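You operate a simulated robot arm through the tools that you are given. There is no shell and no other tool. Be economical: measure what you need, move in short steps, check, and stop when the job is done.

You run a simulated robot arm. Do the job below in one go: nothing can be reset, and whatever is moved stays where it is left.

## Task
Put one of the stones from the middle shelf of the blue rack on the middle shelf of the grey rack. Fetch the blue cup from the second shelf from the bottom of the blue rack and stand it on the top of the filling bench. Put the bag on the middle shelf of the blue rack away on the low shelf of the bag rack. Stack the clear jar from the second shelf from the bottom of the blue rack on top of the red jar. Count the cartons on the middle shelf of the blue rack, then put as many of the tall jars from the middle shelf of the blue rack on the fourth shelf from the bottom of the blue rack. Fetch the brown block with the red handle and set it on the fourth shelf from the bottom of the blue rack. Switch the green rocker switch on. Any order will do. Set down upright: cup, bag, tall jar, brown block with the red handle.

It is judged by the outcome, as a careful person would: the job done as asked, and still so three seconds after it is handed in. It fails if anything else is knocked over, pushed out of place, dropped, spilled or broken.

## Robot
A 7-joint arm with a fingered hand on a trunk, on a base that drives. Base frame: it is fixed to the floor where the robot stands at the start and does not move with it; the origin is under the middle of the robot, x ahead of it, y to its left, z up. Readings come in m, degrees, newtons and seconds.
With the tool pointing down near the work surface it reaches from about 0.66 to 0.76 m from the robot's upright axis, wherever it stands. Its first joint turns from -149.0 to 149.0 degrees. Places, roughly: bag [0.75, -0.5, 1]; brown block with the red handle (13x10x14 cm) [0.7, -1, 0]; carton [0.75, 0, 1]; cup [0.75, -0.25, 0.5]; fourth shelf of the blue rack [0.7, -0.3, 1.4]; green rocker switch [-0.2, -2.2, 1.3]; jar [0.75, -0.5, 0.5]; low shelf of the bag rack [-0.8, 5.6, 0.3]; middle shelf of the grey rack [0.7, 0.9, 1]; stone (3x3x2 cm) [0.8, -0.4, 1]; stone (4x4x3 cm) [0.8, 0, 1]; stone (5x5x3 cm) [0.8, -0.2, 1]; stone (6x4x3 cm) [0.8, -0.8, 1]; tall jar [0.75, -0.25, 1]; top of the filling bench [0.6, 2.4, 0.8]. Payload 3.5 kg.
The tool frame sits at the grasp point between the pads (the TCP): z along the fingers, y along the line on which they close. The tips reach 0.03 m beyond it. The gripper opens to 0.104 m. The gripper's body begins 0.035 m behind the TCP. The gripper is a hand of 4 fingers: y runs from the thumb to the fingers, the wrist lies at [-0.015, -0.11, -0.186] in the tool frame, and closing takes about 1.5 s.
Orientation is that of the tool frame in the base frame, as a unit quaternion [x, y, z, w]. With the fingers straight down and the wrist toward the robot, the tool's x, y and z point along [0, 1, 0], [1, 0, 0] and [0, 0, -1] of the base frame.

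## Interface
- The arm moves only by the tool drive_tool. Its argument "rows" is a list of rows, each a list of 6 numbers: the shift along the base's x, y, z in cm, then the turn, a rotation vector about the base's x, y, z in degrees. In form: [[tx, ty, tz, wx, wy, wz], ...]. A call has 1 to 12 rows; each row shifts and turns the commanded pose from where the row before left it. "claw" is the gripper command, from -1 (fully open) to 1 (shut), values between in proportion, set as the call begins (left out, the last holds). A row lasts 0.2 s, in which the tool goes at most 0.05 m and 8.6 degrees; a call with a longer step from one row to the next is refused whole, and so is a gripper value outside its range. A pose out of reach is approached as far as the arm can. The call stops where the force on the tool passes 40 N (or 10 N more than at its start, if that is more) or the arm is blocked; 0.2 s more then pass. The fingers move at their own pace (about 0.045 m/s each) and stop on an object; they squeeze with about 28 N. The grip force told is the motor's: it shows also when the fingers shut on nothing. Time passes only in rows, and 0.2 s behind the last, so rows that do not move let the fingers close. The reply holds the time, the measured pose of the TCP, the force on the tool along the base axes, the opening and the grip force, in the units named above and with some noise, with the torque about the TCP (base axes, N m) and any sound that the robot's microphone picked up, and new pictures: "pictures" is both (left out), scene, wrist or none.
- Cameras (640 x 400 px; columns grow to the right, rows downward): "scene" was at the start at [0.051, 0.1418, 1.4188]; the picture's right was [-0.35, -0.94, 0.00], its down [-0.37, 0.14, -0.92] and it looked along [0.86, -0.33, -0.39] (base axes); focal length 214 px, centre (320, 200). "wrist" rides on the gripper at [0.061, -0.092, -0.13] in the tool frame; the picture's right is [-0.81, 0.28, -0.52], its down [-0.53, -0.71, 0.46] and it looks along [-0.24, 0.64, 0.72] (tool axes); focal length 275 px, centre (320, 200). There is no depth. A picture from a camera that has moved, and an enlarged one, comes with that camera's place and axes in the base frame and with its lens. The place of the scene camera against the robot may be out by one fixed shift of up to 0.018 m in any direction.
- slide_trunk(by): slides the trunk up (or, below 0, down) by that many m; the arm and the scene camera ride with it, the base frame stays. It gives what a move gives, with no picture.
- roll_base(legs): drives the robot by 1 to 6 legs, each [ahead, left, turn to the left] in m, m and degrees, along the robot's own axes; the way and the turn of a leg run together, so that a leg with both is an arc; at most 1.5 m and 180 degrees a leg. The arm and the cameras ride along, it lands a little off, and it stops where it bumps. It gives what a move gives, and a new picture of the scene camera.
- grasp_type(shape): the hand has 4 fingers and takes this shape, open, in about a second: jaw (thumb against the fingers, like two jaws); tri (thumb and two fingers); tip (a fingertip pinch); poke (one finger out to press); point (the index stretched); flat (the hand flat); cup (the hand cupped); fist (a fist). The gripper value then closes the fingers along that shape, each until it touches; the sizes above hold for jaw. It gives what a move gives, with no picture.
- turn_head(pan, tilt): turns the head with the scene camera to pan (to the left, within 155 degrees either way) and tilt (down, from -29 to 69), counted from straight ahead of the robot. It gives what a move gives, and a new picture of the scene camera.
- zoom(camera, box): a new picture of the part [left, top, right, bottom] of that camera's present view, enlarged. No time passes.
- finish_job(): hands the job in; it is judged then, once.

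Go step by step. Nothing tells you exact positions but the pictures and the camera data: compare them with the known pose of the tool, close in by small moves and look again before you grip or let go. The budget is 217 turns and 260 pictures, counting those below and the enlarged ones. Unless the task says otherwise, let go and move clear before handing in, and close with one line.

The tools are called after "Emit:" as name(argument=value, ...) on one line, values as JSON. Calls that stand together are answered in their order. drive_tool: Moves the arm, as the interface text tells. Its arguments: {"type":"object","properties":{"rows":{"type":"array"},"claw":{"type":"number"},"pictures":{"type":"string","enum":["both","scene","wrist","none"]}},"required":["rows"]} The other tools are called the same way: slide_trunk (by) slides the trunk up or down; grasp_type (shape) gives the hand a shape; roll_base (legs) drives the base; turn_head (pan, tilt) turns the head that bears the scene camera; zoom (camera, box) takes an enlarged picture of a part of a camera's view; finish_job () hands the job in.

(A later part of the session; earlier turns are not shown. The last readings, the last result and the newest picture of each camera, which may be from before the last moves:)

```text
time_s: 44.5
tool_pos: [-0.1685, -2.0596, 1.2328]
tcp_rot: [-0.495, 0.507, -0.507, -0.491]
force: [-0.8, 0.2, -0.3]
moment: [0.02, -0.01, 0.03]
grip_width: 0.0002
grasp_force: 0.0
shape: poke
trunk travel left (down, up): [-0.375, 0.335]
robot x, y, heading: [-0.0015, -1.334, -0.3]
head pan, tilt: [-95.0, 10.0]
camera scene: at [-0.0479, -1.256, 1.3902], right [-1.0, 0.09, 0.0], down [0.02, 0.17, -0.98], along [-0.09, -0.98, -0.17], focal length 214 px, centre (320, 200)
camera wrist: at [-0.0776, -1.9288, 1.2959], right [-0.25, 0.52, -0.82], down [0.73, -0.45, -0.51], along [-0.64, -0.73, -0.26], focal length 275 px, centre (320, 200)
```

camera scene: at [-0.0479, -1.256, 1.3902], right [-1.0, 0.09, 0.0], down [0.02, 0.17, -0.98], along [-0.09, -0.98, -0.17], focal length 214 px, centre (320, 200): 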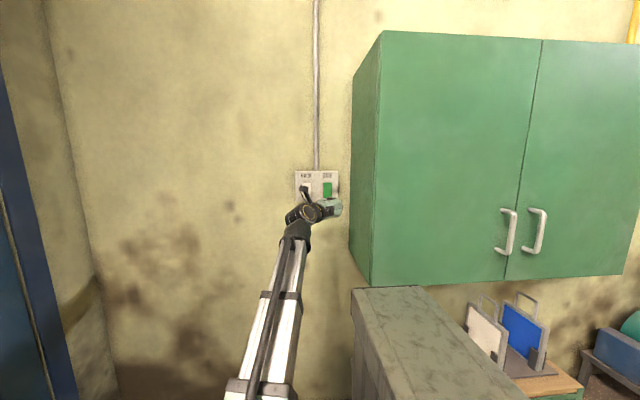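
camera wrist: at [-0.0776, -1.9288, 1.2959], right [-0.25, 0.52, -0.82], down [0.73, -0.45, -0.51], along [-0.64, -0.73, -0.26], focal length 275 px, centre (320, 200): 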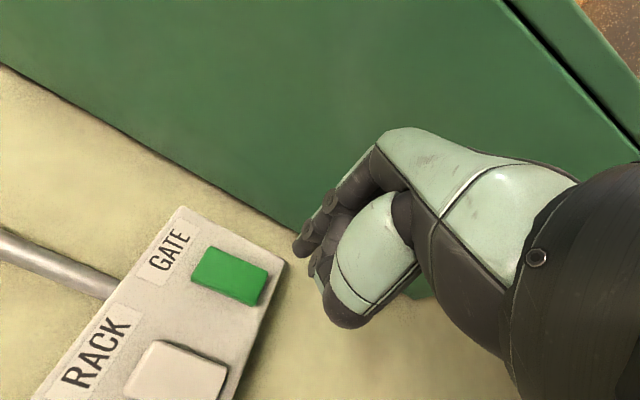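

Aligned; I push forward slowly.

Emit:
drive_tool(rows=[[0, -3, 0, 0, 0, 0], [0, -3, 0, 0, 0, 0], [0, -2, 0, 0, 0, 0], [0, -1, 0, 0, 0, 0], [0, -0.6, 0, 0, 0, 0], [0, -0.6, 0, 0, 0, 0], [0, -0.6, 0, 0, 0, 0], [0, -0.6, 0, 0, 0, 0], [0, -0.6, 0, 0, 0, 0]])

```text
time_s: 46.5
tool_pos: [-0.1721, -2.1786, 1.2323]
tcp_rot: [-0.495, 0.507, -0.506, -0.492]
force: [-0.1, 0.2, -0.1]
moment: [-0.01, -0.02, 0.0]
grip_width: 0.0
grasp_force: 0.0
shape: poke
trunk travel left (down, up): [-0.375, 0.335]
robot x, y, heading: [-0.007, -1.3417, -0.2]
head pan, tilt: [-95.0, 10.0]
camera scene: at [-0.0479, -1.2561, 1.3903], right [-1.0, 0.09, 0.0], down [0.02, 0.17, -0.98], along [-0.09, -0.98, -0.17], focal length 214 px, centre (320, 200)
camera wrist: at [-0.0823, -2.0477, 1.2957], right [-0.25, 0.52, -0.82], down [0.73, -0.45, -0.51], along [-0.64, -0.72, -0.26], focal length 275 px, centre (320, 200)
```

scene: 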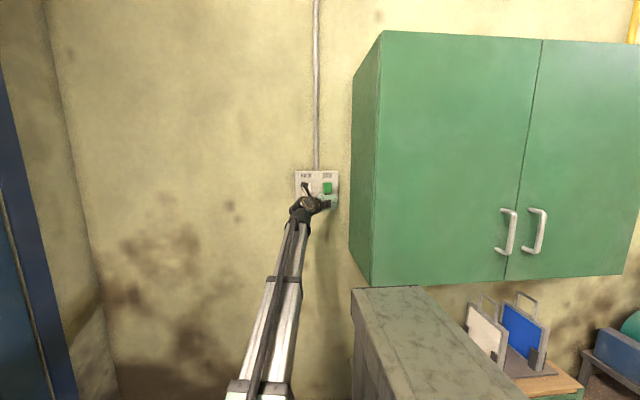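
wrist: 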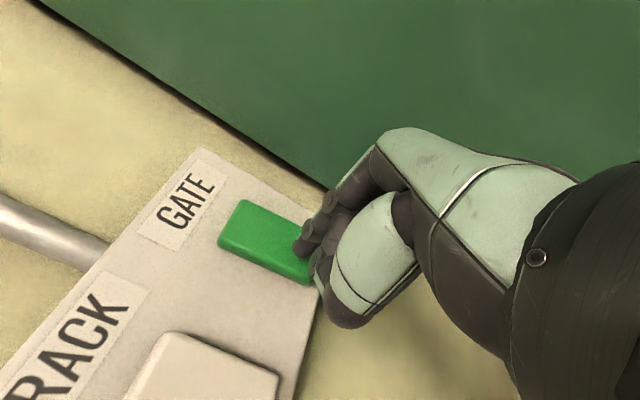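

The finger is right at the lower end of the green rocker; I push on.

Emit:
drive_tool(rows=[[0, -0.5, 0, 0, 0, 0], [0, -0.5, 0, 0, 0, 0], [0, -0.5, 0, 0, 0, 0], [0, -0.5, 0, 0, 0, 0], [0, -0.5, 0, 0, 0, 0], [0, -0.5, 0, 0, 0, 0]], pictures="wrist")

Emit:
zoom(camera="wrist", box=[150, 150, 400, 350])

```text
time_s: 47.7
tool_pos: [-0.1762, -2.1926, 1.2338]
tcp_rot: [-0.492, 0.509, -0.505, -0.494]
force: [2.8, 21.1, -1.3]
moment: [-0.25, 0.03, 0.14]
grip_width: 0.0
grasp_force: 0.1
shape: poke
trunk travel left (down, up): [-0.375, 0.335]
robot x, y, heading: [-0.0019, -1.3385, -0.3]
head pan, tilt: [-95.0, 10.0]
heard: click
stopped in row 5: the force on the tool passed its limit at 44 N (the readings are from after the stop); the commanded pose is now the measured one
camera wrist: at [-0.0846, -2.0625, 1.2974], right [-0.25, 0.52, -0.82], down [0.73, -0.46, -0.51], along [-0.64, -0.72, -0.26], focal length 275 px, centre (320, 200)
```

wrist: 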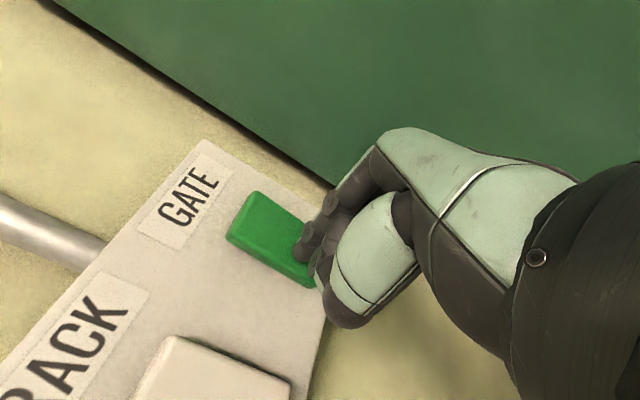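

```text
2.00 times, centred on (275, 250) of wrist
camera zoom: at [-0.0846, -2.0625, 1.2974], right [-0.25, 0.52, -0.82], down [0.73, -0.46, -0.51], along [-0.64, -0.72, -0.26], focal length 551 px, centre (410, 100)
```

zoom: 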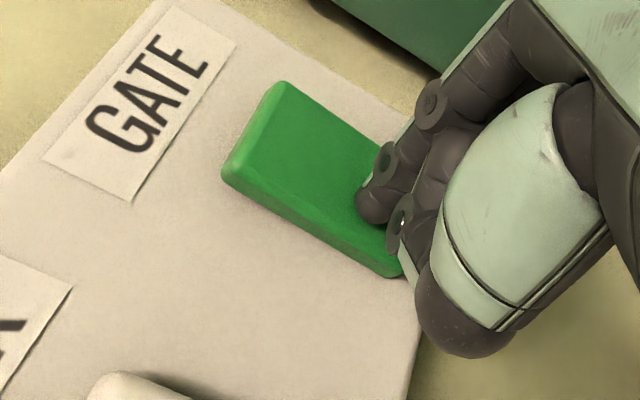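

Click heard and the rocker flipped. I retreat, and drive back toward the rack's front centre with stand-off.

Emit:
drive_tool(rows=[[0, 3, 0, 0, 0, 0], [0, 4, 0, 0, 0, 0], [0, 4, 0, 0, 0, 0], [0, 4, 0, 0, 0, 0], [0, 4, 0, 0, 0, 0], [0, 4, 0, 0, 0, 0]], pictures="wrist")

Emit:
roll_base(legs=[[0, 1.05, 0], [-0.3, 0, 0]])

```text
time_s: 49.1
tool_pos: [-0.1744, -1.9661, 1.2268]
tcp_rot: [-0.494, 0.51, -0.505, -0.491]
force: [-0.5, -0.2, 0.0]
moment: [0.01, -0.01, -0.03]
grip_width: 0.0
grasp_force: 0.1
shape: poke
trunk travel left (down, up): [-0.375, 0.335]
robot x, y, heading: [-0.0058, -1.3388, -0.3]
head pan, tilt: [-95.0, 10.0]
camera wrist: at [-0.0839, -1.8368, 1.2926], right [-0.25, 0.52, -0.81], down [0.73, -0.45, -0.51], along [-0.64, -0.72, -0.27], focal length 275 px, centre (320, 200)
```

wrist: 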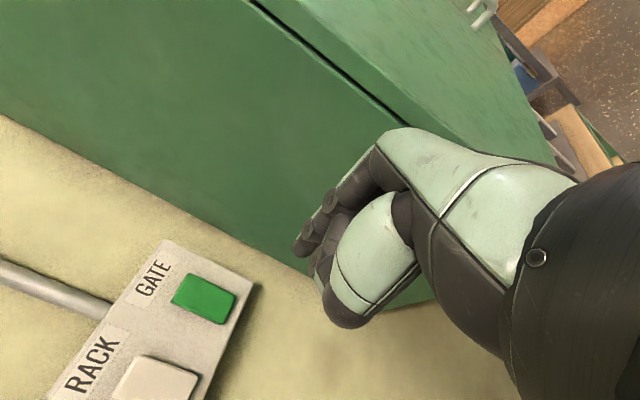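

```text
time_s: 56.2
tool_pos: [-0.468, -0.8926, 1.2297]
tcp_rot: [-0.494, 0.509, -0.505, -0.492]
force: [0.4, 0.2, 0.3]
moment: [0.01, -0.03, 0.0]
grip_width: 0.0003
grasp_force: 0.1
shape: poke
trunk travel left (down, up): [-0.375, 0.335]
robot x, y, heading: [-0.2993, -0.265, -0.3]
head pan, tilt: [-95.0, 10.0]
camera scene: at [-0.3418, -0.18, 1.3903], right [-1.0, 0.09, 0.0], down [0.02, 0.17, -0.98], along [-0.09, -0.98, -0.17], focal length 214 px, centre (320, 200)
```

scene: 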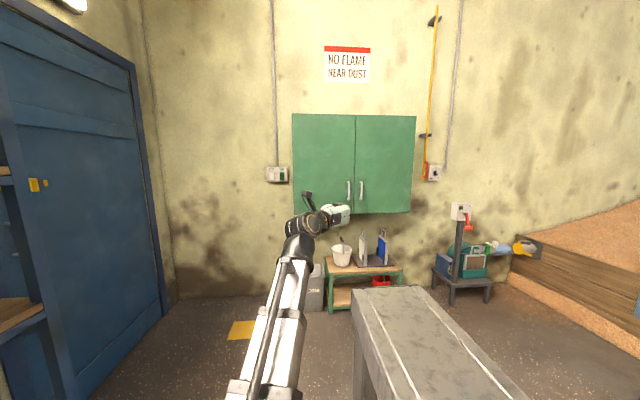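

I swing the arm round to face the rack, following an arc about the robot's axis.

Emit:
drive_tool(rows=[[4.52, -1.04, 0, 0, 0, 4.09], [4.58, -0.72, 0, 0, 0, 4.09], [4.62, -0.39, 0, 0, 0, 4.09], [4.64, -0.06, 0, 0, 0, 4.09], [4.63, 0.27, 0, 0, 0, 4.09], [4.6, 0.6, 0, 0, 0, 4.09], [4.55, 0.93, 0, 0, 0, 4.09], [4.47, 1.25, 0, 0, 0, 4.09], [4.37, 1.56, 0, 0, 0, 4.09], [4.25, 1.87, 0, 0, 0, 4.09], [4.1, 2.17, 0, 0, 0, 4.09]], pictures="none")

Emit:
drive_tool(rows=[[3.93, 2.46, 0, 0, 0, 4.09], [3.75, 2.73, 0, 0, 0, 4.09], [3.54, 2.99, 0, 0, 0, 4.09], [3.33, 3.23, 0, 0, 0, 4.09], [3.09, 3.46, 0, 0, 0, 4.09], [2.83, 3.68, 0, 0, 0, 4.09], [2.56, 3.87, 0, 0, 0, 4.09], [2.28, 4.04, 0, 0, 0, 4.09], [1.98, 4.19, 0, 0, 0, 4.09], [1.68, 4.33, 0, 0, 0, 4.09], [1.36, 4.43, 0, 0, 0, 4.09]], pictures="none")

Emit:
grasp_type(shape="jaw")

Emit:
turn_head(pan=-15, tilt=15)

```text
time_s: 58.6
tool_pos: [0.0223, -0.8297, 1.2305]
tcp_rot: [0.651, -0.282, 0.655, 0.261]
force: [-0.3, -0.3, -0.4]
moment: [0.01, 0.01, 0.0]
grip_width: 0.0003
grasp_force: 0.1
shape: poke
trunk travel left (down, up): [-0.375, 0.335]
robot x, y, heading: [-0.2955, -0.2598, -0.3]
head pan, tilt: [-95.0, 10.0]
```

```text
time_s: 61.0
tool_pos: [0.3294, -0.4353, 1.228]
tcp_rot: [0.71, -0.01, 0.704, -0.009]
force: [0.0, 0.9, 0.2]
moment: [-0.01, -0.01, 0.01]
grip_width: 0.0
grasp_force: 0.1
shape: poke
trunk travel left (down, up): [-0.375, 0.335]
robot x, y, heading: [-0.2965, -0.2595, -0.6]
head pan, tilt: [-95.0, 10.0]
```

```text
time_s: 62.0
tool_pos: [0.3299, -0.4352, 1.2286]
tcp_rot: [0.71, -0.011, 0.704, -0.009]
force: [1.0, -0.3, -0.5]
moment: [-0.03, 0.0, -0.02]
grip_width: 0.1039
grasp_force: 0.1
shape: jaw
trunk travel left (down, up): [-0.375, 0.335]
robot x, y, heading: [-0.2948, -0.2624, -0.2]
head pan, tilt: [-95.0, 10.0]
```

```text
time_s: 63.5
tool_pos: [0.3303, -0.4354, 1.2289]
tcp_rot: [0.709, -0.011, 0.705, -0.009]
force: [-0.2, 0.2, -0.4]
moment: [0.0, 0.01, 0.0]
grip_width: 0.104
grasp_force: 0.0
shape: jaw
trunk travel left (down, up): [-0.375, 0.335]
robot x, y, heading: [-0.2961, -0.2623, -0.5]
head pan, tilt: [-15.0, 15.0]
camera scene: at [-0.2433, -0.1121, 1.3821], right [-0.26, -0.96, 0.0], down [-0.25, 0.07, -0.97], along [0.93, -0.25, -0.26], focal length 214 px, centre (320, 200)
```

scene: 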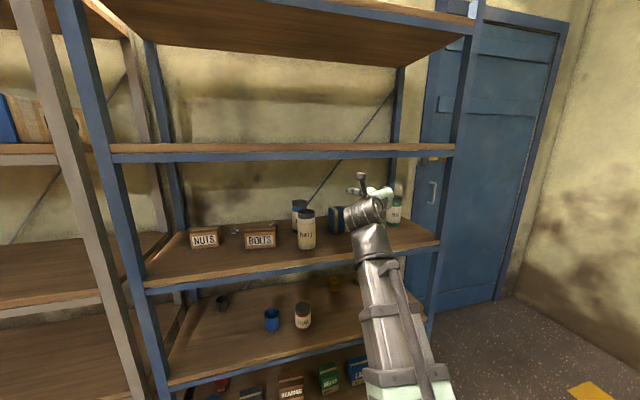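

Excellent view. I lower the trunk to jar height and move in front of the PAINT 2 jar to look with the wrist camera.

Emit:
slide_trunk(by=-0.19)

Emit:
drive_tool(rows=[[0, 4, 0, 0, 0, 0], [0, 4, 0, 0, 0, 0], [1, 4, 0, 0, 0, 0], [1, 4, 0, 0, 0, 0]])

```text
time_s: 65.6
tool_pos: [0.33, -0.4358, 1.038]
tcp_rot: [0.71, -0.011, 0.704, -0.008]
force: [0.3, -0.6, -0.2]
moment: [-0.01, -0.01, 0.02]
grip_width: 0.1039
grasp_force: 0.1
shape: jaw
trunk travel left (down, up): [-0.185, 0.525]
robot x, y, heading: [-0.2941, -0.2607, -0.0]
head pan, tilt: [-15.0, 15.0]
```

```text
time_s: 66.6
tool_pos: [0.3512, -0.2754, 1.0367]
tcp_rot: [0.709, -0.012, 0.705, -0.009]
force: [0.2, 0.2, -0.3]
moment: [-0.01, 0.01, 0.01]
grip_width: 0.1041
grasp_force: 0.1
shape: jaw
trunk travel left (down, up): [-0.185, 0.525]
robot x, y, heading: [-0.2998, -0.2629, -0.1]
head pan, tilt: [-15.0, 15.0]
camera scene: at [-0.2433, -0.1123, 1.1922], right [-0.26, -0.96, 0.0], down [-0.25, 0.07, -0.97], along [0.93, -0.25, -0.26], focal length 214 px, centre (320, 200)
camera wrist: at [0.2225, -0.1857, 1.1007], right [-0.52, -0.25, -0.81], down [0.45, 0.73, -0.51], along [0.72, -0.64, -0.27], focal length 275 px, centre (320, 200)
```

scene: 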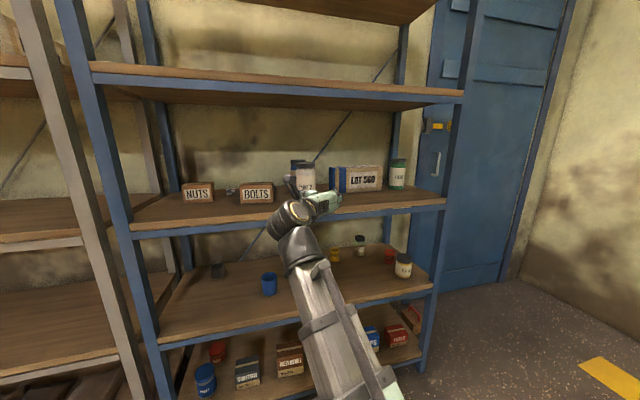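
wrist: 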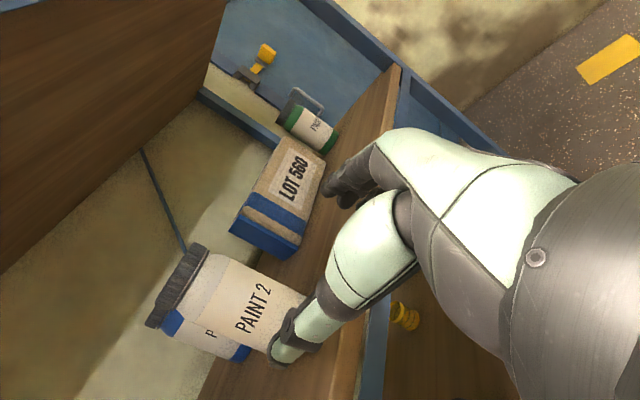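

PAINT 2 stands at about (0.56,-0.267). I level the hand and close in.

Emit:
drive_tool(rows=[[0, 0.8, 0, -1.7, 0, 0], [3, 0, 0, 0, 0, 0], [3, 0, 0, 0, 0, 0], [3, 0, 0, 0, 0, 0], [2, 0, 0, 0, 0, 0]], claw=-1)

```text
time_s: 67.8
tool_pos: [0.458, -0.2673, 1.0405]
tcp_rot: [0.709, -0.001, 0.705, 0.002]
force: [-0.2, 0.5, -0.2]
moment: [0.05, 0.03, -0.04]
grip_width: 0.1038
grasp_force: 0.1
shape: jaw
trunk travel left (down, up): [-0.185, 0.525]
robot x, y, heading: [-0.2993, -0.2597, -0.2]
head pan, tilt: [-15.0, 15.0]
camera scene: at [-0.2434, -0.112, 1.1921], right [-0.26, -0.96, 0.0], down [-0.25, 0.07, -0.97], along [0.93, -0.25, -0.26], focal length 214 px, centre (320, 200)
camera wrist: at [0.3304, -0.1743, 1.1013], right [-0.52, -0.27, -0.81], down [0.45, 0.71, -0.54], along [0.72, -0.65, -0.25], focal length 275 px, centre (320, 200)
```

scene: 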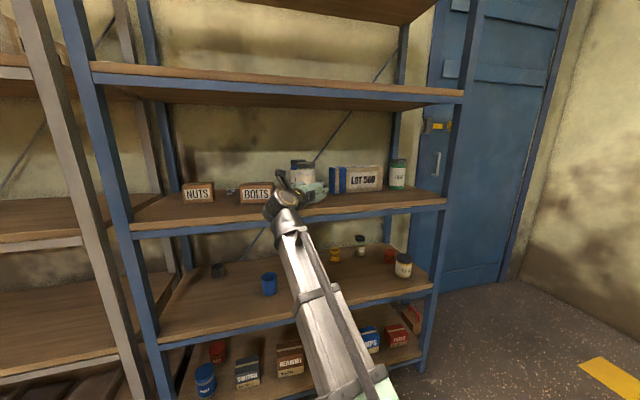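
wrist: 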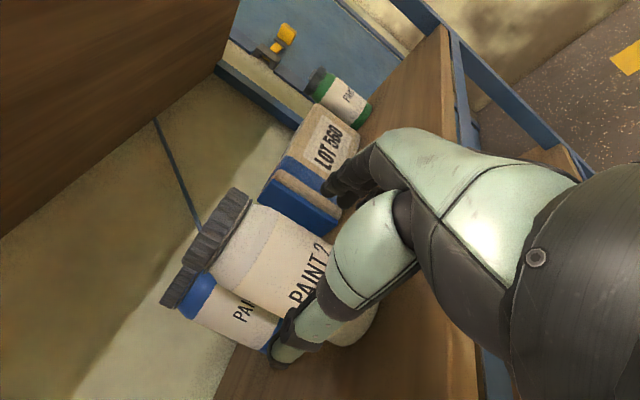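

I zoom the wrist view to judge the jar's place between thumb and fingers.

Emit:
zoom(camera="wrist", box=[150, 160, 430, 390])

Emit:
zoom(camera="scene", box=[230, 140, 400, 250])

```text
1.74 times, centred on (290, 275) of wrist
camera zoom: at [0.3304, -0.1743, 1.1013], right [-0.52, -0.27, -0.81], down [0.45, 0.71, -0.54], along [0.72, -0.65, -0.25], focal length 479 px, centre (372, 70)
```

zoom: 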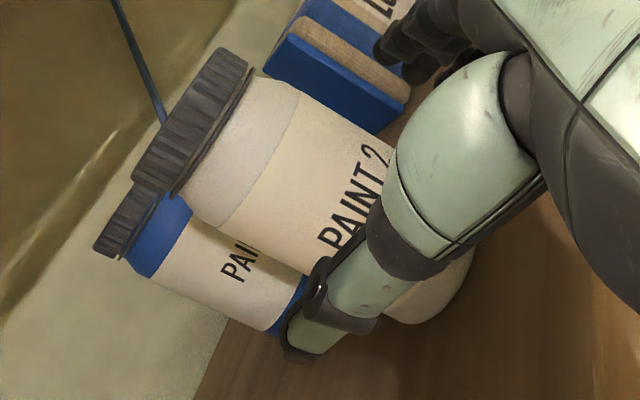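

```text
3.64 times, centred on (315, 195) of scene
camera zoom: at [-0.2434, -0.112, 1.1921], right [-0.26, -0.96, 0.0], down [-0.25, 0.07, -0.97], along [0.93, -0.25, -0.26], focal length 780 px, centre (338, 218)
```

zoom: 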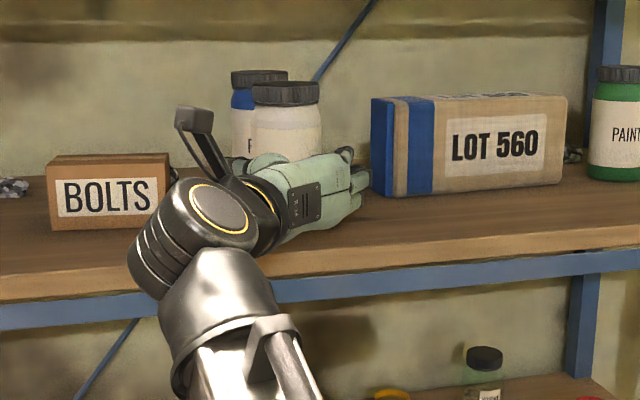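

The jar centre is near (0.555,-0.272), between thumb and fingers. I move in the rest of the way.

Emit:
drive_tool(rows=[[2, -0.3, 0, 0, 0, 0], [2, 0, 0, 0, 0, 0], [2, 0, 0, 0, 0, 0], [1, 0, 0, 0, 0, 0], [1, 0, 0, 0, 0, 0]])

Emit:
zoom(camera="wrist", box=[150, 130, 430, 360])

```text
time_s: 69.0
tool_pos: [0.5415, -0.271, 1.0385]
tcp_rot: [0.71, -0.001, 0.704, 0.001]
force: [0.1, -0.8, -0.1]
moment: [0.02, 0.03, -0.03]
grip_width: 0.1038
grasp_force: 0.1
shape: jaw
trunk travel left (down, up): [-0.185, 0.525]
robot x, y, heading: [-0.3007, -0.2637, -0.4]
head pan, tilt: [-15.0, 15.0]
camera scene: at [-0.2433, -0.1121, 1.1921], right [-0.26, -0.96, 0.0], down [-0.25, 0.07, -0.97], along [0.93, -0.25, -0.26], focal length 214 px, centre (320, 200)
camera wrist: at [0.4126, -0.1779, 1.1003], right [-0.52, -0.27, -0.81], down [0.45, 0.71, -0.54], along [0.72, -0.65, -0.25], focal length 275 px, centre (320, 200)
```

scene: 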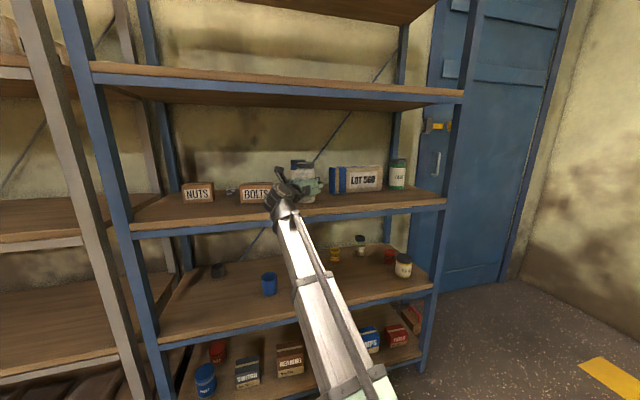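
wrist: 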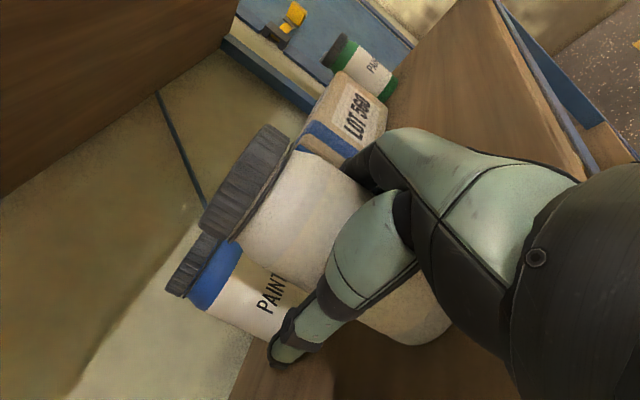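

```text
1.74 times, centred on (290, 245) of wrist
camera zoom: at [0.4126, -0.1779, 1.1003], right [-0.52, -0.27, -0.81], down [0.45, 0.71, -0.54], along [0.72, -0.65, -0.25], focal length 479 px, centre (372, 122)
```

zoom: 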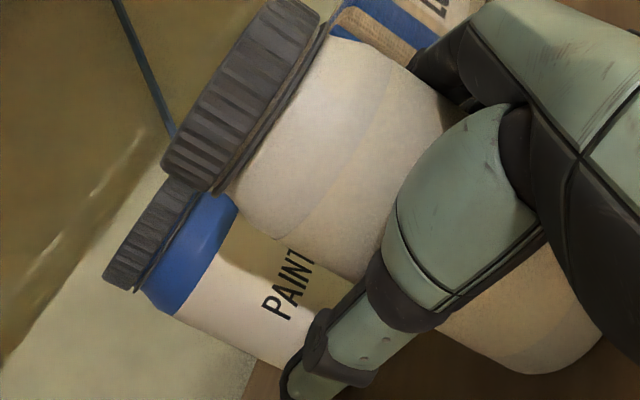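

The jar is between thumb and fingers; close.

Emit:
drive_tool(rows=[[0, 0, 0, 0, 0, 0], [0, 0, 0, 0, 0, 0], [0, 0, 0, 0, 0, 0], [0, 0, 0, 0, 0, 0], [0, 0, 0, 0, 0, 0], [0, 0, 0, 0, 0, 0], [0, 0, 0, 0, 0, 0]], claw=1, pictures="wrist")

```text
time_s: 70.6
tool_pos: [0.542, -0.2712, 1.0389]
tcp_rot: [0.709, -0.002, 0.705, 0.001]
force: [1.0, -1.8, 1.4]
moment: [-0.01, -0.06, -0.01]
grip_width: 0.0625
grasp_force: 27.8
shape: jaw
trunk travel left (down, up): [-0.185, 0.525]
robot x, y, heading: [-0.3007, -0.2598, -0.5]
head pan, tilt: [-15.0, 15.0]
camera wrist: at [0.4125, -0.178, 1.1003], right [-0.52, -0.27, -0.81], down [0.45, 0.71, -0.54], along [0.72, -0.65, -0.25], focal length 275 px, centre (320, 200)
```

wrist: 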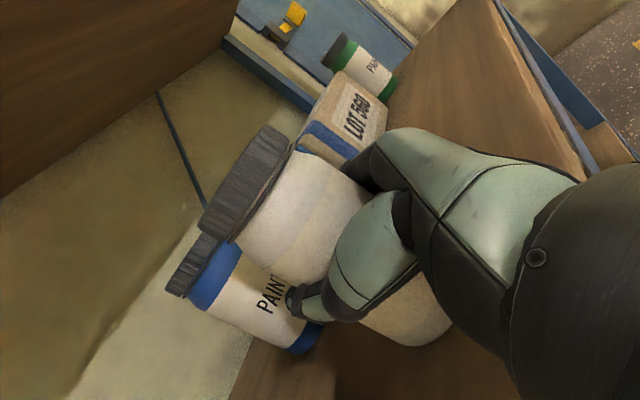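

Gripped. Lift slightly, draw it out, and raise the trunk.

Emit:
drive_tool(rows=[[0, 0, 1, 0, 0, 0], [0, 0, 2, 0, 0, 0], [-2, 0, 0.5, 0, 0, 0], [-4, 0, 0, 0, 0, 0], [-4, 0, 0, 0, 0, 0], [-4, 0, 0, 0, 0, 0], [-4, 0, 0, 0, 0, 0], [-4, 0, 0, 0, 0, 0]], pictures="both")

Emit:
slide_trunk(by=0.45)

Emit:
turn_head(pan=-10, tilt=10)

```text
time_s: 72.4
tool_pos: [0.3228, -0.2712, 1.075]
tcp_rot: [0.709, -0.002, 0.705, 0.001]
force: [-0.4, 0.2, -6.1]
moment: [0.03, 0.01, 0.03]
grip_width: 0.0628
grasp_force: 28.5
shape: jaw
trunk travel left (down, up): [-0.185, 0.525]
robot x, y, heading: [-0.2974, -0.2615, -0.5]
head pan, tilt: [-15.0, 15.0]
camera scene: at [-0.2426, -0.112, 1.1921], right [-0.26, -0.96, 0.0], down [-0.25, 0.07, -0.97], along [0.93, -0.25, -0.26], focal length 214 px, centre (320, 200)
camera wrist: at [0.1942, -0.1789, 1.1361], right [-0.52, -0.27, -0.81], down [0.45, 0.71, -0.54], along [0.72, -0.65, -0.25], focal length 275 px, centre (320, 200)
```

scene: 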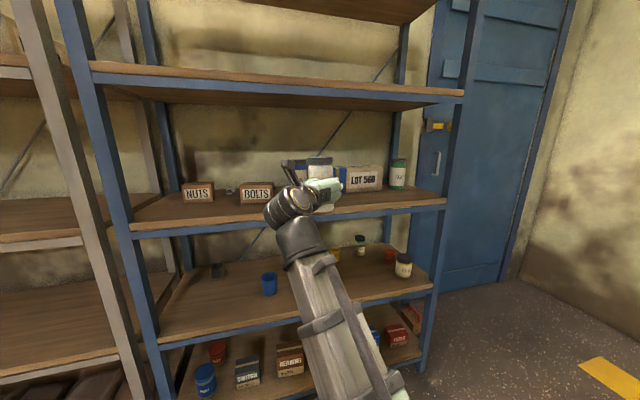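
wrist: 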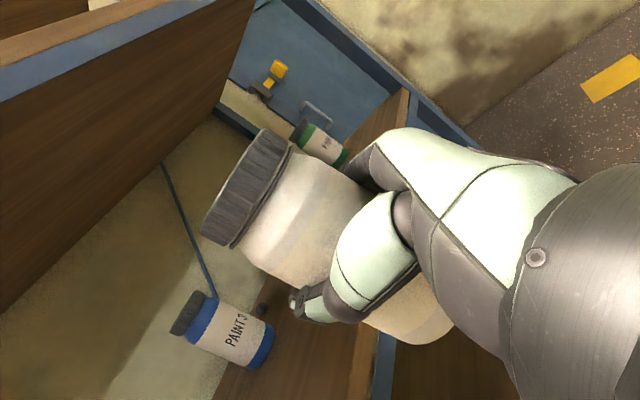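

```text
refused: 0.45 is not a number from -0.4 to 0.4
```

```text
time_s: 73.0
tool_pos: [0.3236, -0.2723, 1.0751]
tcp_rot: [0.709, -0.001, 0.705, 0.002]
force: [0.4, 0.3, -6.2]
moment: [0.02, 0.0, -0.05]
grip_width: 0.0626
grasp_force: 27.8
shape: jaw
trunk travel left (down, up): [-0.185, 0.525]
robot x, y, heading: [-0.3003, -0.2626, -0.5]
head pan, tilt: [-10.0, 10.0]
camera scene: at [-0.2415, -0.104, 1.2002], right [-0.18, -0.98, 0.0], down [-0.17, 0.03, -0.98], along [0.97, -0.18, -0.17], focal length 214 px, centre (320, 200)
```

scene: 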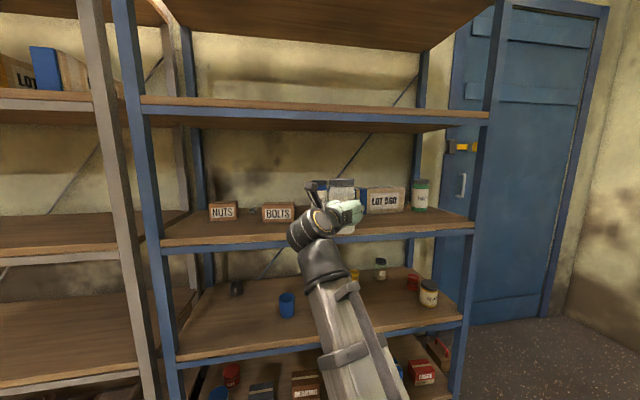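

Raise 0.4 and look at the fourth shelf.

Emit:
slide_trunk(by=0.4)

Emit:
drive_tool(rows=[[0, 0, 3, 0, 0, 0], [0, 0, 3, 0, 0, 0]])

Emit:
turn_head(pan=-15, tilt=25)

```text
time_s: 76.8
tool_pos: [0.3245, -0.272, 1.4758]
tcp_rot: [0.71, 0.0, 0.704, 0.002]
force: [0.1, -0.3, -6.2]
moment: [-0.02, -0.01, -0.01]
grip_width: 0.0626
grasp_force: 28.0
shape: jaw
trunk travel left (down, up): [-0.585, 0.125]
robot x, y, heading: [-0.3004, -0.264, -0.4]
head pan, tilt: [-10.0, 10.0]
```

```text
time_s: 77.5
tool_pos: [0.323, -0.2689, 1.536]
tcp_rot: [0.71, -0.002, 0.705, 0.001]
force: [0.7, -0.2, -5.5]
moment: [0.02, 0.02, -0.01]
grip_width: 0.0624
grasp_force: 28.2
shape: jaw
trunk travel left (down, up): [-0.585, 0.125]
robot x, y, heading: [-0.2986, -0.2599, -0.1]
head pan, tilt: [-10.0, 10.0]
camera scene: at [-0.2416, -0.104, 1.6002], right [-0.18, -0.98, 0.0], down [-0.17, 0.03, -0.98], along [0.97, -0.18, -0.17], focal length 214 px, centre (320, 200)
camera wrist: at [0.194, -0.1773, 1.5964], right [-0.52, -0.27, -0.81], down [0.45, 0.71, -0.54], along [0.72, -0.65, -0.25], focal length 275 px, centre (320, 200)
```

scene: 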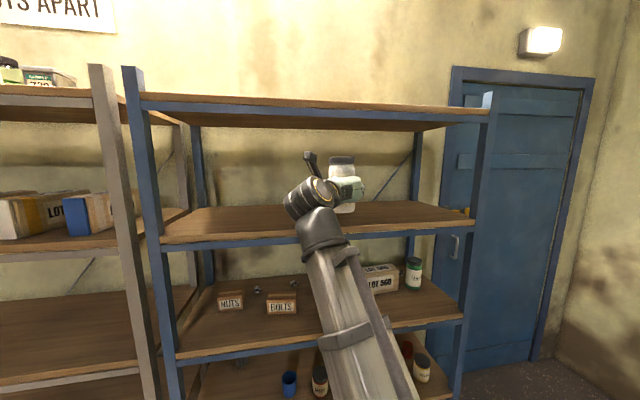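
wrist: 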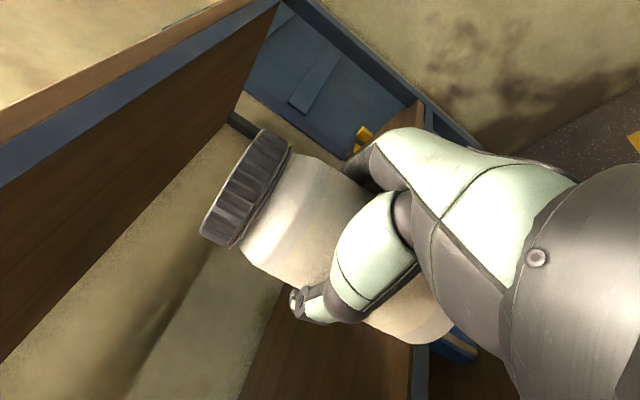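

```text
time_s: 78.2
tool_pos: [0.3226, -0.2687, 1.5348]
tcp_rot: [0.71, 0.0, 0.705, 0.002]
force: [0.3, 0.4, -5.7]
moment: [0.01, -0.04, 0.01]
grip_width: 0.0626
grasp_force: 28.2
shape: jaw
trunk travel left (down, up): [-0.585, 0.125]
robot x, y, heading: [-0.3032, -0.2653, -0.5]
head pan, tilt: [-15.0, 25.0]
camera scene: at [-0.244, -0.1116, 1.5759], right [-0.26, -0.96, 0.0], down [-0.41, 0.11, -0.91], along [0.87, -0.24, -0.42], focal length 214 px, centre (320, 200)
```

scene: 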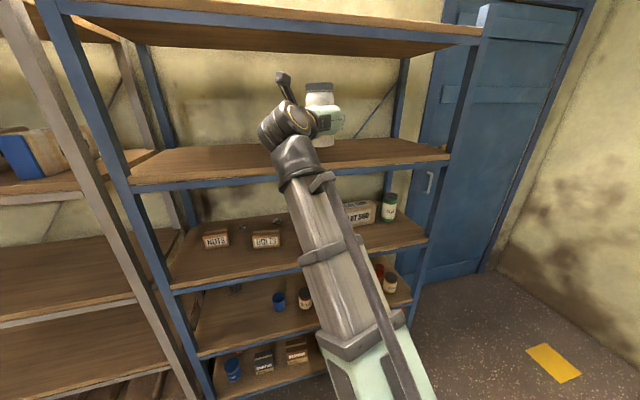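

Shelf four is empty at z≈1.385. I move the jar in over it.

Emit:
drive_tool(rows=[[3, 1, 0, 0, 0, 0], [4, 1, 0, 0, 0, 0], [4, 1, 0, 0, 0, 0], [4, 1, 0, 0, 0, 0], [4, 1, 0, 0, 0, 0], [4, 0, 0, 0, 0, 0], [2, 0, 0, 0, 0, 0]])

```text
time_s: 79.8
tool_pos: [0.5722, -0.2215, 1.5313]
tcp_rot: [0.709, -0.001, 0.705, 0.002]
force: [0.6, -0.7, -6.0]
moment: [0.02, 0.01, -0.02]
grip_width: 0.0626
grasp_force: 28.2
shape: jaw
trunk travel left (down, up): [-0.585, 0.125]
robot x, y, heading: [-0.3035, -0.2624, -0.3]
head pan, tilt: [-15.0, 25.0]
camera scene: at [-0.2436, -0.1116, 1.5758], right [-0.26, -0.96, 0.0], down [-0.41, 0.11, -0.91], along [0.87, -0.24, -0.42], focal length 214 px, centre (320, 200)
camera wrist: at [0.4431, -0.1287, 1.5924], right [-0.52, -0.27, -0.81], down [0.45, 0.71, -0.54], along [0.72, -0.65, -0.25], focal length 275 px, centre (320, 200)
```

scene: 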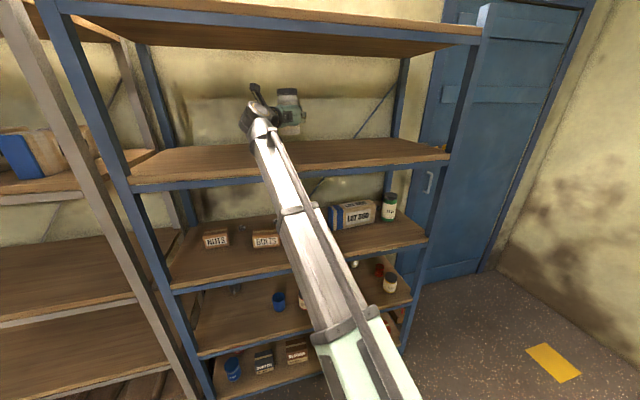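
wrist: 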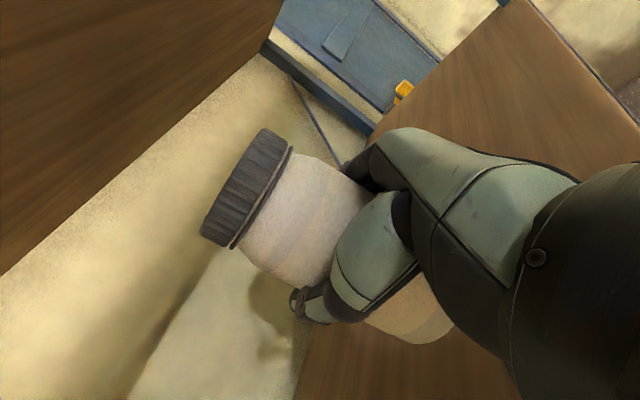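

Lower gently until contact.

Emit:
drive_tool(rows=[[0, 0, -2, 0, 0, 0], [0, 0, -1.5, 0, 0, 0], [0, 0, -0.5, 0, 0, 0], [0, 0, -0.5, 0, 0, 0], [0, 0, -0.4, 0, 0, 0], [0, 0, -0.4, 0, 0, 0]], pictures="scene")

Emit:
zoom(camera="scene", box=[220, 60, 380, 200])

```text
time_s: 81.2
tool_pos: [0.5741, -0.2209, 1.48]
tcp_rot: [0.71, -0.001, 0.705, 0.002]
force: [-0.1, -0.6, -5.8]
moment: [0.05, 0.01, -0.03]
grip_width: 0.0625
grasp_force: 27.2
shape: jaw
trunk travel left (down, up): [-0.585, 0.125]
robot x, y, heading: [-0.2963, -0.2629, -0.2]
head pan, tilt: [-15.0, 25.0]
camera scene: at [-0.2437, -0.1116, 1.5758], right [-0.26, -0.96, 0.0], down [-0.41, 0.11, -0.91], along [0.87, -0.24, -0.42], focal length 214 px, centre (320, 200)
```

scene: 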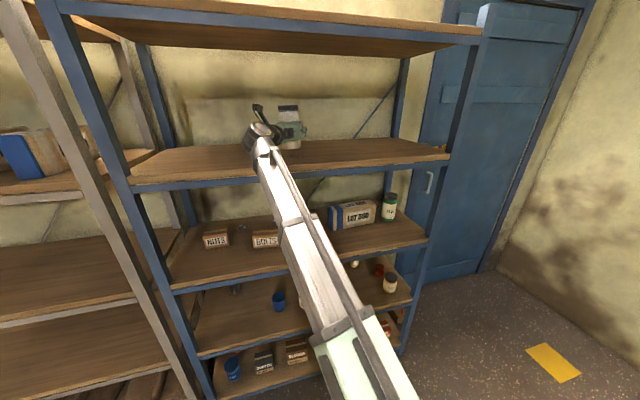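

```text
2.86 times, centred on (300, 130) of scene
camera zoom: at [-0.2437, -0.1116, 1.5758], right [-0.26, -0.96, 0.0], down [-0.41, 0.11, -0.91], along [0.87, -0.24, -0.42], focal length 613 px, centre (377, 400)
```

zoom: 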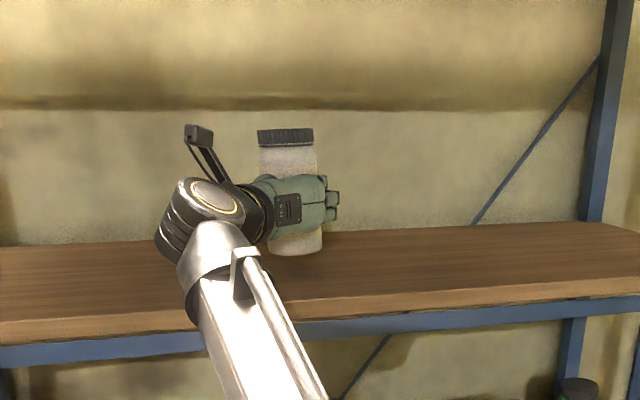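

Not yet touching; continue down in fine steps.

Emit:
drive_tool(rows=[[0, 0, -0.4, 0, 0, 0], [0, 0, -0.4, 0, 0, 0], [0, 0, -0.3, 0, 0, 0], [0, 0, -0.3, 0, 0, 0]], pictures="none")

Emit:
drive_tool(rows=[[0, 0, -0.3, 0, 0, 0], [0, 0, -0.3, 0, 0, 0]], pictures="none")

```text
time_s: 82.2
tool_pos: [0.5741, -0.2228, 1.4671]
tcp_rot: [0.71, 0.0, 0.704, 0.001]
force: [0.0, -0.1, -6.0]
moment: [0.01, 0.0, 0.02]
grip_width: 0.0622
grasp_force: 27.8
shape: jaw
trunk travel left (down, up): [-0.585, 0.125]
robot x, y, heading: [-0.2978, -0.261, -0.1]
head pan, tilt: [-15.0, 25.0]
```

```text
time_s: 82.8
tool_pos: [0.5744, -0.2216, 1.4606]
tcp_rot: [0.71, -0.001, 0.704, 0.001]
force: [-0.2, 0.0, -5.6]
moment: [0.03, -0.02, 0.0]
grip_width: 0.0626
grasp_force: 27.2
shape: jaw
trunk travel left (down, up): [-0.585, 0.125]
robot x, y, heading: [-0.2969, -0.2644, -0.3]
head pan, tilt: [-15.0, 25.0]
```

Emit:
drive_tool(rows=[[0, 0, -0.3, 0, 0, 0], [0, 0, -0.3, 0, 0, 0], [0, 0, -0.3, 0, 0, 0]], pictures="none")

Emit:
zoom(camera="scene", box=[220, 60, 380, 200])

```text
time_s: 83.6
tool_pos: [0.5749, -0.2203, 1.4506]
tcp_rot: [0.709, -0.002, 0.705, 0.001]
force: [0.4, 0.8, -5.6]
moment: [-0.01, 0.01, 0.0]
grip_width: 0.0625
grasp_force: 28.1
shape: jaw
trunk travel left (down, up): [-0.585, 0.125]
robot x, y, heading: [-0.2995, -0.2655, -0.0]
head pan, tilt: [-15.0, 25.0]
```

```text
2.86 times, centred on (300, 130) of scene
camera zoom: at [-0.2438, -0.1116, 1.5759], right [-0.26, -0.96, 0.0], down [-0.41, 0.11, -0.91], along [0.87, -0.24, -0.42], focal length 613 px, centre (377, 400)
```

zoom: 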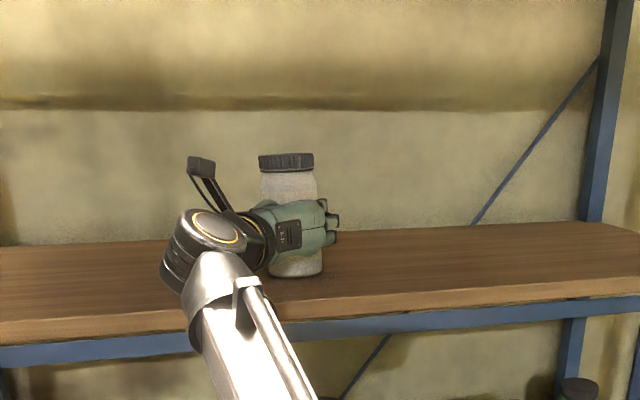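

Emit:
drive_tool(rows=[[0, 0, -0.3, 0, 0, 0], [0, 0, -0.3, 0, 0, 0], [0, 0, -0.3, 0, 0, 0]], pictures="none")

Emit:
drive_tool(rows=[[0, 0, -0.3, 0, 0, 0], [0, 0, -0.3, 0, 0, 0], [0, 0, 0, 0, 0, 0]], pictures="none")

```text
time_s: 84.4
tool_pos: [0.572, -0.222, 1.4464]
tcp_rot: [0.707, -0.001, 0.707, 0.002]
force: [1.5, -4.3, 15.7]
moment: [-0.43, -0.18, 0.0]
grip_width: 0.0627
grasp_force: 27.8
shape: jaw
trunk travel left (down, up): [-0.585, 0.125]
robot x, y, heading: [-0.2972, -0.2622, 0.0]
head pan, tilt: [-15.0, 25.0]
```

```text
time_s: 85.2
tool_pos: [0.5721, -0.2211, 1.4411]
tcp_rot: [0.708, 0.0, 0.706, 0.003]
force: [10.9, -5.4, 35.9]
moment: [-0.84, -0.25, 0.19]
grip_width: 0.0626
grasp_force: 28.5
shape: jaw
trunk travel left (down, up): [-0.585, 0.125]
robot x, y, heading: [-0.2986, -0.26, -0.6]
head pan, tilt: [-15.0, 25.0]
```

Contact at z≈1.447. I ease up 0.5 cm, open, and draw back.

Emit:
drive_tool(rows=[[0, 0, 0.5, 0, 0, 0], [0, 0, 0, 0, 0, 0], [0, 0, 0, 0, 0, 0], [0, 0, 0, 0, 0, 0], [0, 0, 0, 0, 0, 0], [0, 0, 0, 0, 0, 0]], pictures="none")

Emit:
drive_tool(rows=[[0, 0, 0, 0, 0, 0], [0, 0, 0, 0, 0, 0], [0, 0, 0, 0, 0, 0], [0, 0, 0, 0, 0, 0], [0, 0, 0, 0, 0, 0], [0, 0, 0, 0, 0, 0]], claw=-1, pictures="wrist")

```text
time_s: 86.6
tool_pos: [0.5722, -0.2219, 1.4428]
tcp_rot: [0.709, -0.001, 0.705, 0.001]
force: [1.0, -1.3, 13.6]
moment: [-0.27, -0.11, 0.08]
grip_width: 0.0628
grasp_force: 27.6
shape: jaw
trunk travel left (down, up): [-0.585, 0.125]
robot x, y, heading: [-0.2965, -0.2607, -0.3]
head pan, tilt: [-15.0, 25.0]
```

```text
time_s: 88.0
tool_pos: [0.574, -0.2226, 1.4427]
tcp_rot: [0.71, -0.001, 0.705, 0.001]
force: [-0.1, -0.4, -0.6]
moment: [0.0, -0.02, 0.05]
grip_width: 0.1038
grasp_force: 0.1
shape: jaw
trunk travel left (down, up): [-0.585, 0.125]
robot x, y, heading: [-0.2975, -0.2648, -0.0]
head pan, tilt: [-15.0, 25.0]
camera wrist: at [0.4442, -0.1288, 1.504], right [-0.52, -0.27, -0.81], down [0.45, 0.71, -0.54], along [0.72, -0.65, -0.25], focal length 275 px, centre (320, 200)
```

wrist: 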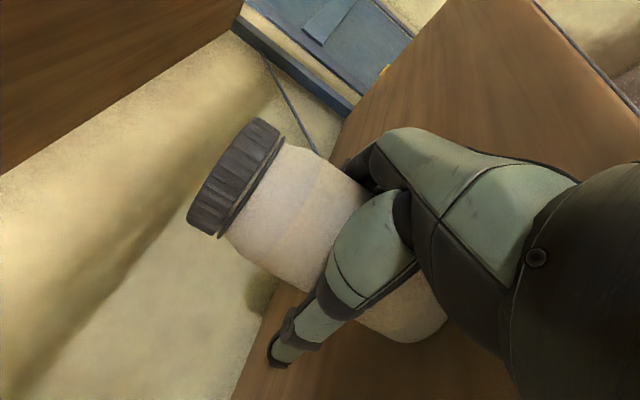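

Standing on its own. I retreat and drop the trunk for the blue PAINT 3 jar.

Emit:
drive_tool(rows=[[-2, 0, 0, 0, 0, 0], [-4, 0, 0, 0, 0, 0], [-4, 0, 0, 0, 0, 0], [-4, -1, 0, 0, 0, 0], [-4, -2, 0, 0, 0, 0], [-4, -2, 0, 0, 0, 0]], pictures="scene")

Emit:
slide_trunk(by=-0.4)

Emit:
drive_tool(rows=[[1, 0, -0.3, 0, 0, 0]])

```text
time_s: 89.4
tool_pos: [0.352, -0.2684, 1.4424]
tcp_rot: [0.709, -0.001, 0.706, 0.003]
force: [-0.2, 0.0, -0.2]
moment: [0.02, 0.0, 0.0]
grip_width: 0.1038
grasp_force: 0.0
shape: jaw
trunk travel left (down, up): [-0.585, 0.125]
robot x, y, heading: [-0.2963, -0.2629, -0.1]
head pan, tilt: [-15.0, 25.0]
camera scene: at [-0.2449, -0.1119, 1.5759], right [-0.26, -0.96, 0.0], down [-0.41, 0.11, -0.91], along [0.87, -0.24, -0.42], focal length 214 px, centre (320, 200)
```

scene: 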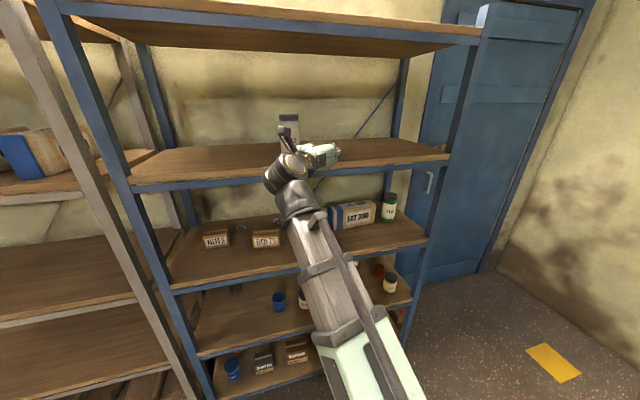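

```text
time_s: 93.2
tool_pos: [0.3522, -0.2683, 1.0434]
tcp_rot: [0.709, 0.0, 0.705, 0.002]
force: [-0.2, -0.6, -0.6]
moment: [-0.01, 0.0, -0.02]
grip_width: 0.1038
grasp_force: 0.1
shape: jaw
trunk travel left (down, up): [-0.185, 0.525]
robot x, y, heading: [-0.2981, -0.2608, -0.0]
head pan, tilt: [-15.0, 25.0]
```

```text
time_s: 93.7
tool_pos: [0.363, -0.2695, 1.0417]
tcp_rot: [0.71, 0.0, 0.704, 0.002]
force: [0.9, -0.1, -0.2]
moment: [-0.01, 0.01, 0.02]
grip_width: 0.1036
grasp_force: 0.1
shape: jaw
trunk travel left (down, up): [-0.185, 0.525]
robot x, y, heading: [-0.2984, -0.2642, -0.3]
head pan, tilt: [-15.0, 25.0]
camera scene: at [-0.2445, -0.1117, 1.1759], right [-0.26, -0.96, 0.0], down [-0.41, 0.11, -0.91], along [0.87, -0.24, -0.42], focal length 214 px, centre (320, 200)
camera wrist: at [0.2331, -0.1764, 1.102], right [-0.52, -0.27, -0.81], down [0.45, 0.71, -0.54], along [0.72, -0.65, -0.25], focal length 275 px, centre (320, 200)
```

scene: 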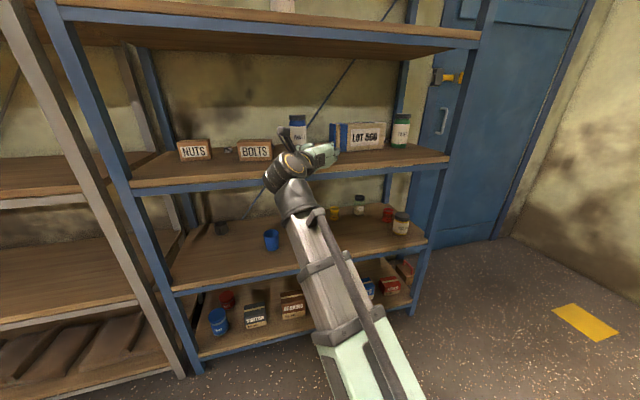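
wrist: 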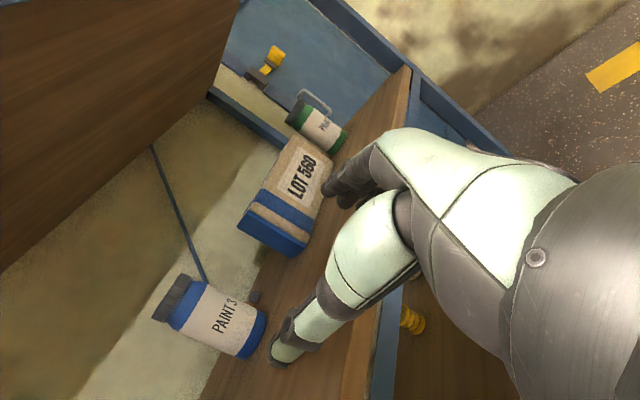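

PAINT 3 stands near (0.71,-0.275). I yaw the hand left 25° to keep the wrist clear of BOLTS, and roll the base ahead 0.17 m.

Emit:
drive_tool(rows=[[0, 0, 0, 0, 0, 8.3], [0, -1, 0, 0, 0, 8.3], [0, -1, 0, 0, 0, 8.4]], pictures="none")

Emit:
roll_base(legs=[[0.17, 0, 0]])

Emit:
drive_tool(rows=[[0, 0, 0, 0, 0, 0]], pictures="wrist")

```text
time_s: 94.5
tool_pos: [0.3625, -0.2891, 1.0406]
tcp_rot: [0.692, 0.153, 0.689, -0.151]
force: [0.5, -0.3, 0.4]
moment: [-0.04, -0.04, -0.01]
grip_width: 0.1038
grasp_force: 0.0
shape: jaw
trunk travel left (down, up): [-0.185, 0.525]
robot x, y, heading: [-0.2977, -0.2643, -0.1]
head pan, tilt: [-15.0, 25.0]
```

```text
time_s: 95.9
tool_pos: [0.5313, -0.2896, 1.0402]
tcp_rot: [0.693, 0.155, 0.688, -0.151]
force: [0.1, -0.1, -0.6]
moment: [-0.01, 0.0, 0.03]
grip_width: 0.1036
grasp_force: 0.0
shape: jaw
trunk travel left (down, up): [-0.185, 0.525]
robot x, y, heading: [-0.1297, -0.2611, 0.1]
head pan, tilt: [-15.0, 25.0]
camera scene: at [-0.0751, -0.1121, 1.1759], right [-0.26, -0.97, 0.0], down [-0.41, 0.11, -0.91], along [0.87, -0.24, -0.42], focal length 214 px, centre (320, 200)
```

scene: 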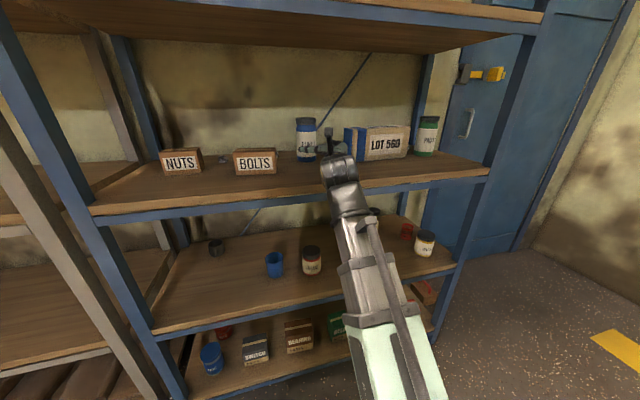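

```text
time_s: 96.3
tool_pos: [0.5328, -0.2891, 1.0397]
tcp_rot: [0.692, 0.153, 0.689, -0.152]
force: [-0.1, -0.2, -0.1]
moment: [-0.02, -0.02, 0.02]
grip_width: 0.1037
grasp_force: 0.0
shape: jaw
trunk travel left (down, up): [-0.185, 0.525]
robot x, y, heading: [-0.1274, -0.2622, -0.0]
head pan, tilt: [-15.0, 25.0]
camera wrist: at [0.3761, -0.2603, 1.101], right [-0.36, -0.47, -0.81], down [0.11, 0.84, -0.54], along [0.93, -0.28, -0.25], focal length 275 px, centre (320, 200)
```

wrist: 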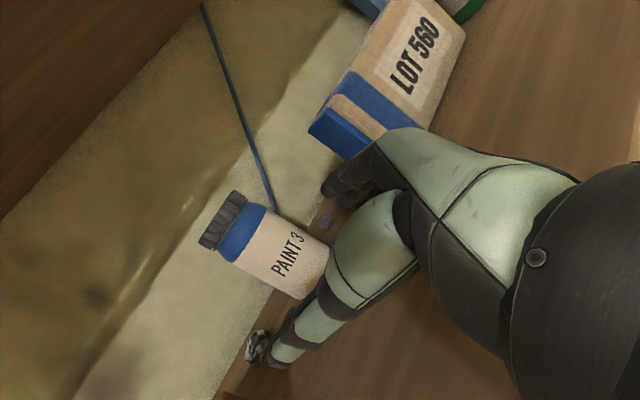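

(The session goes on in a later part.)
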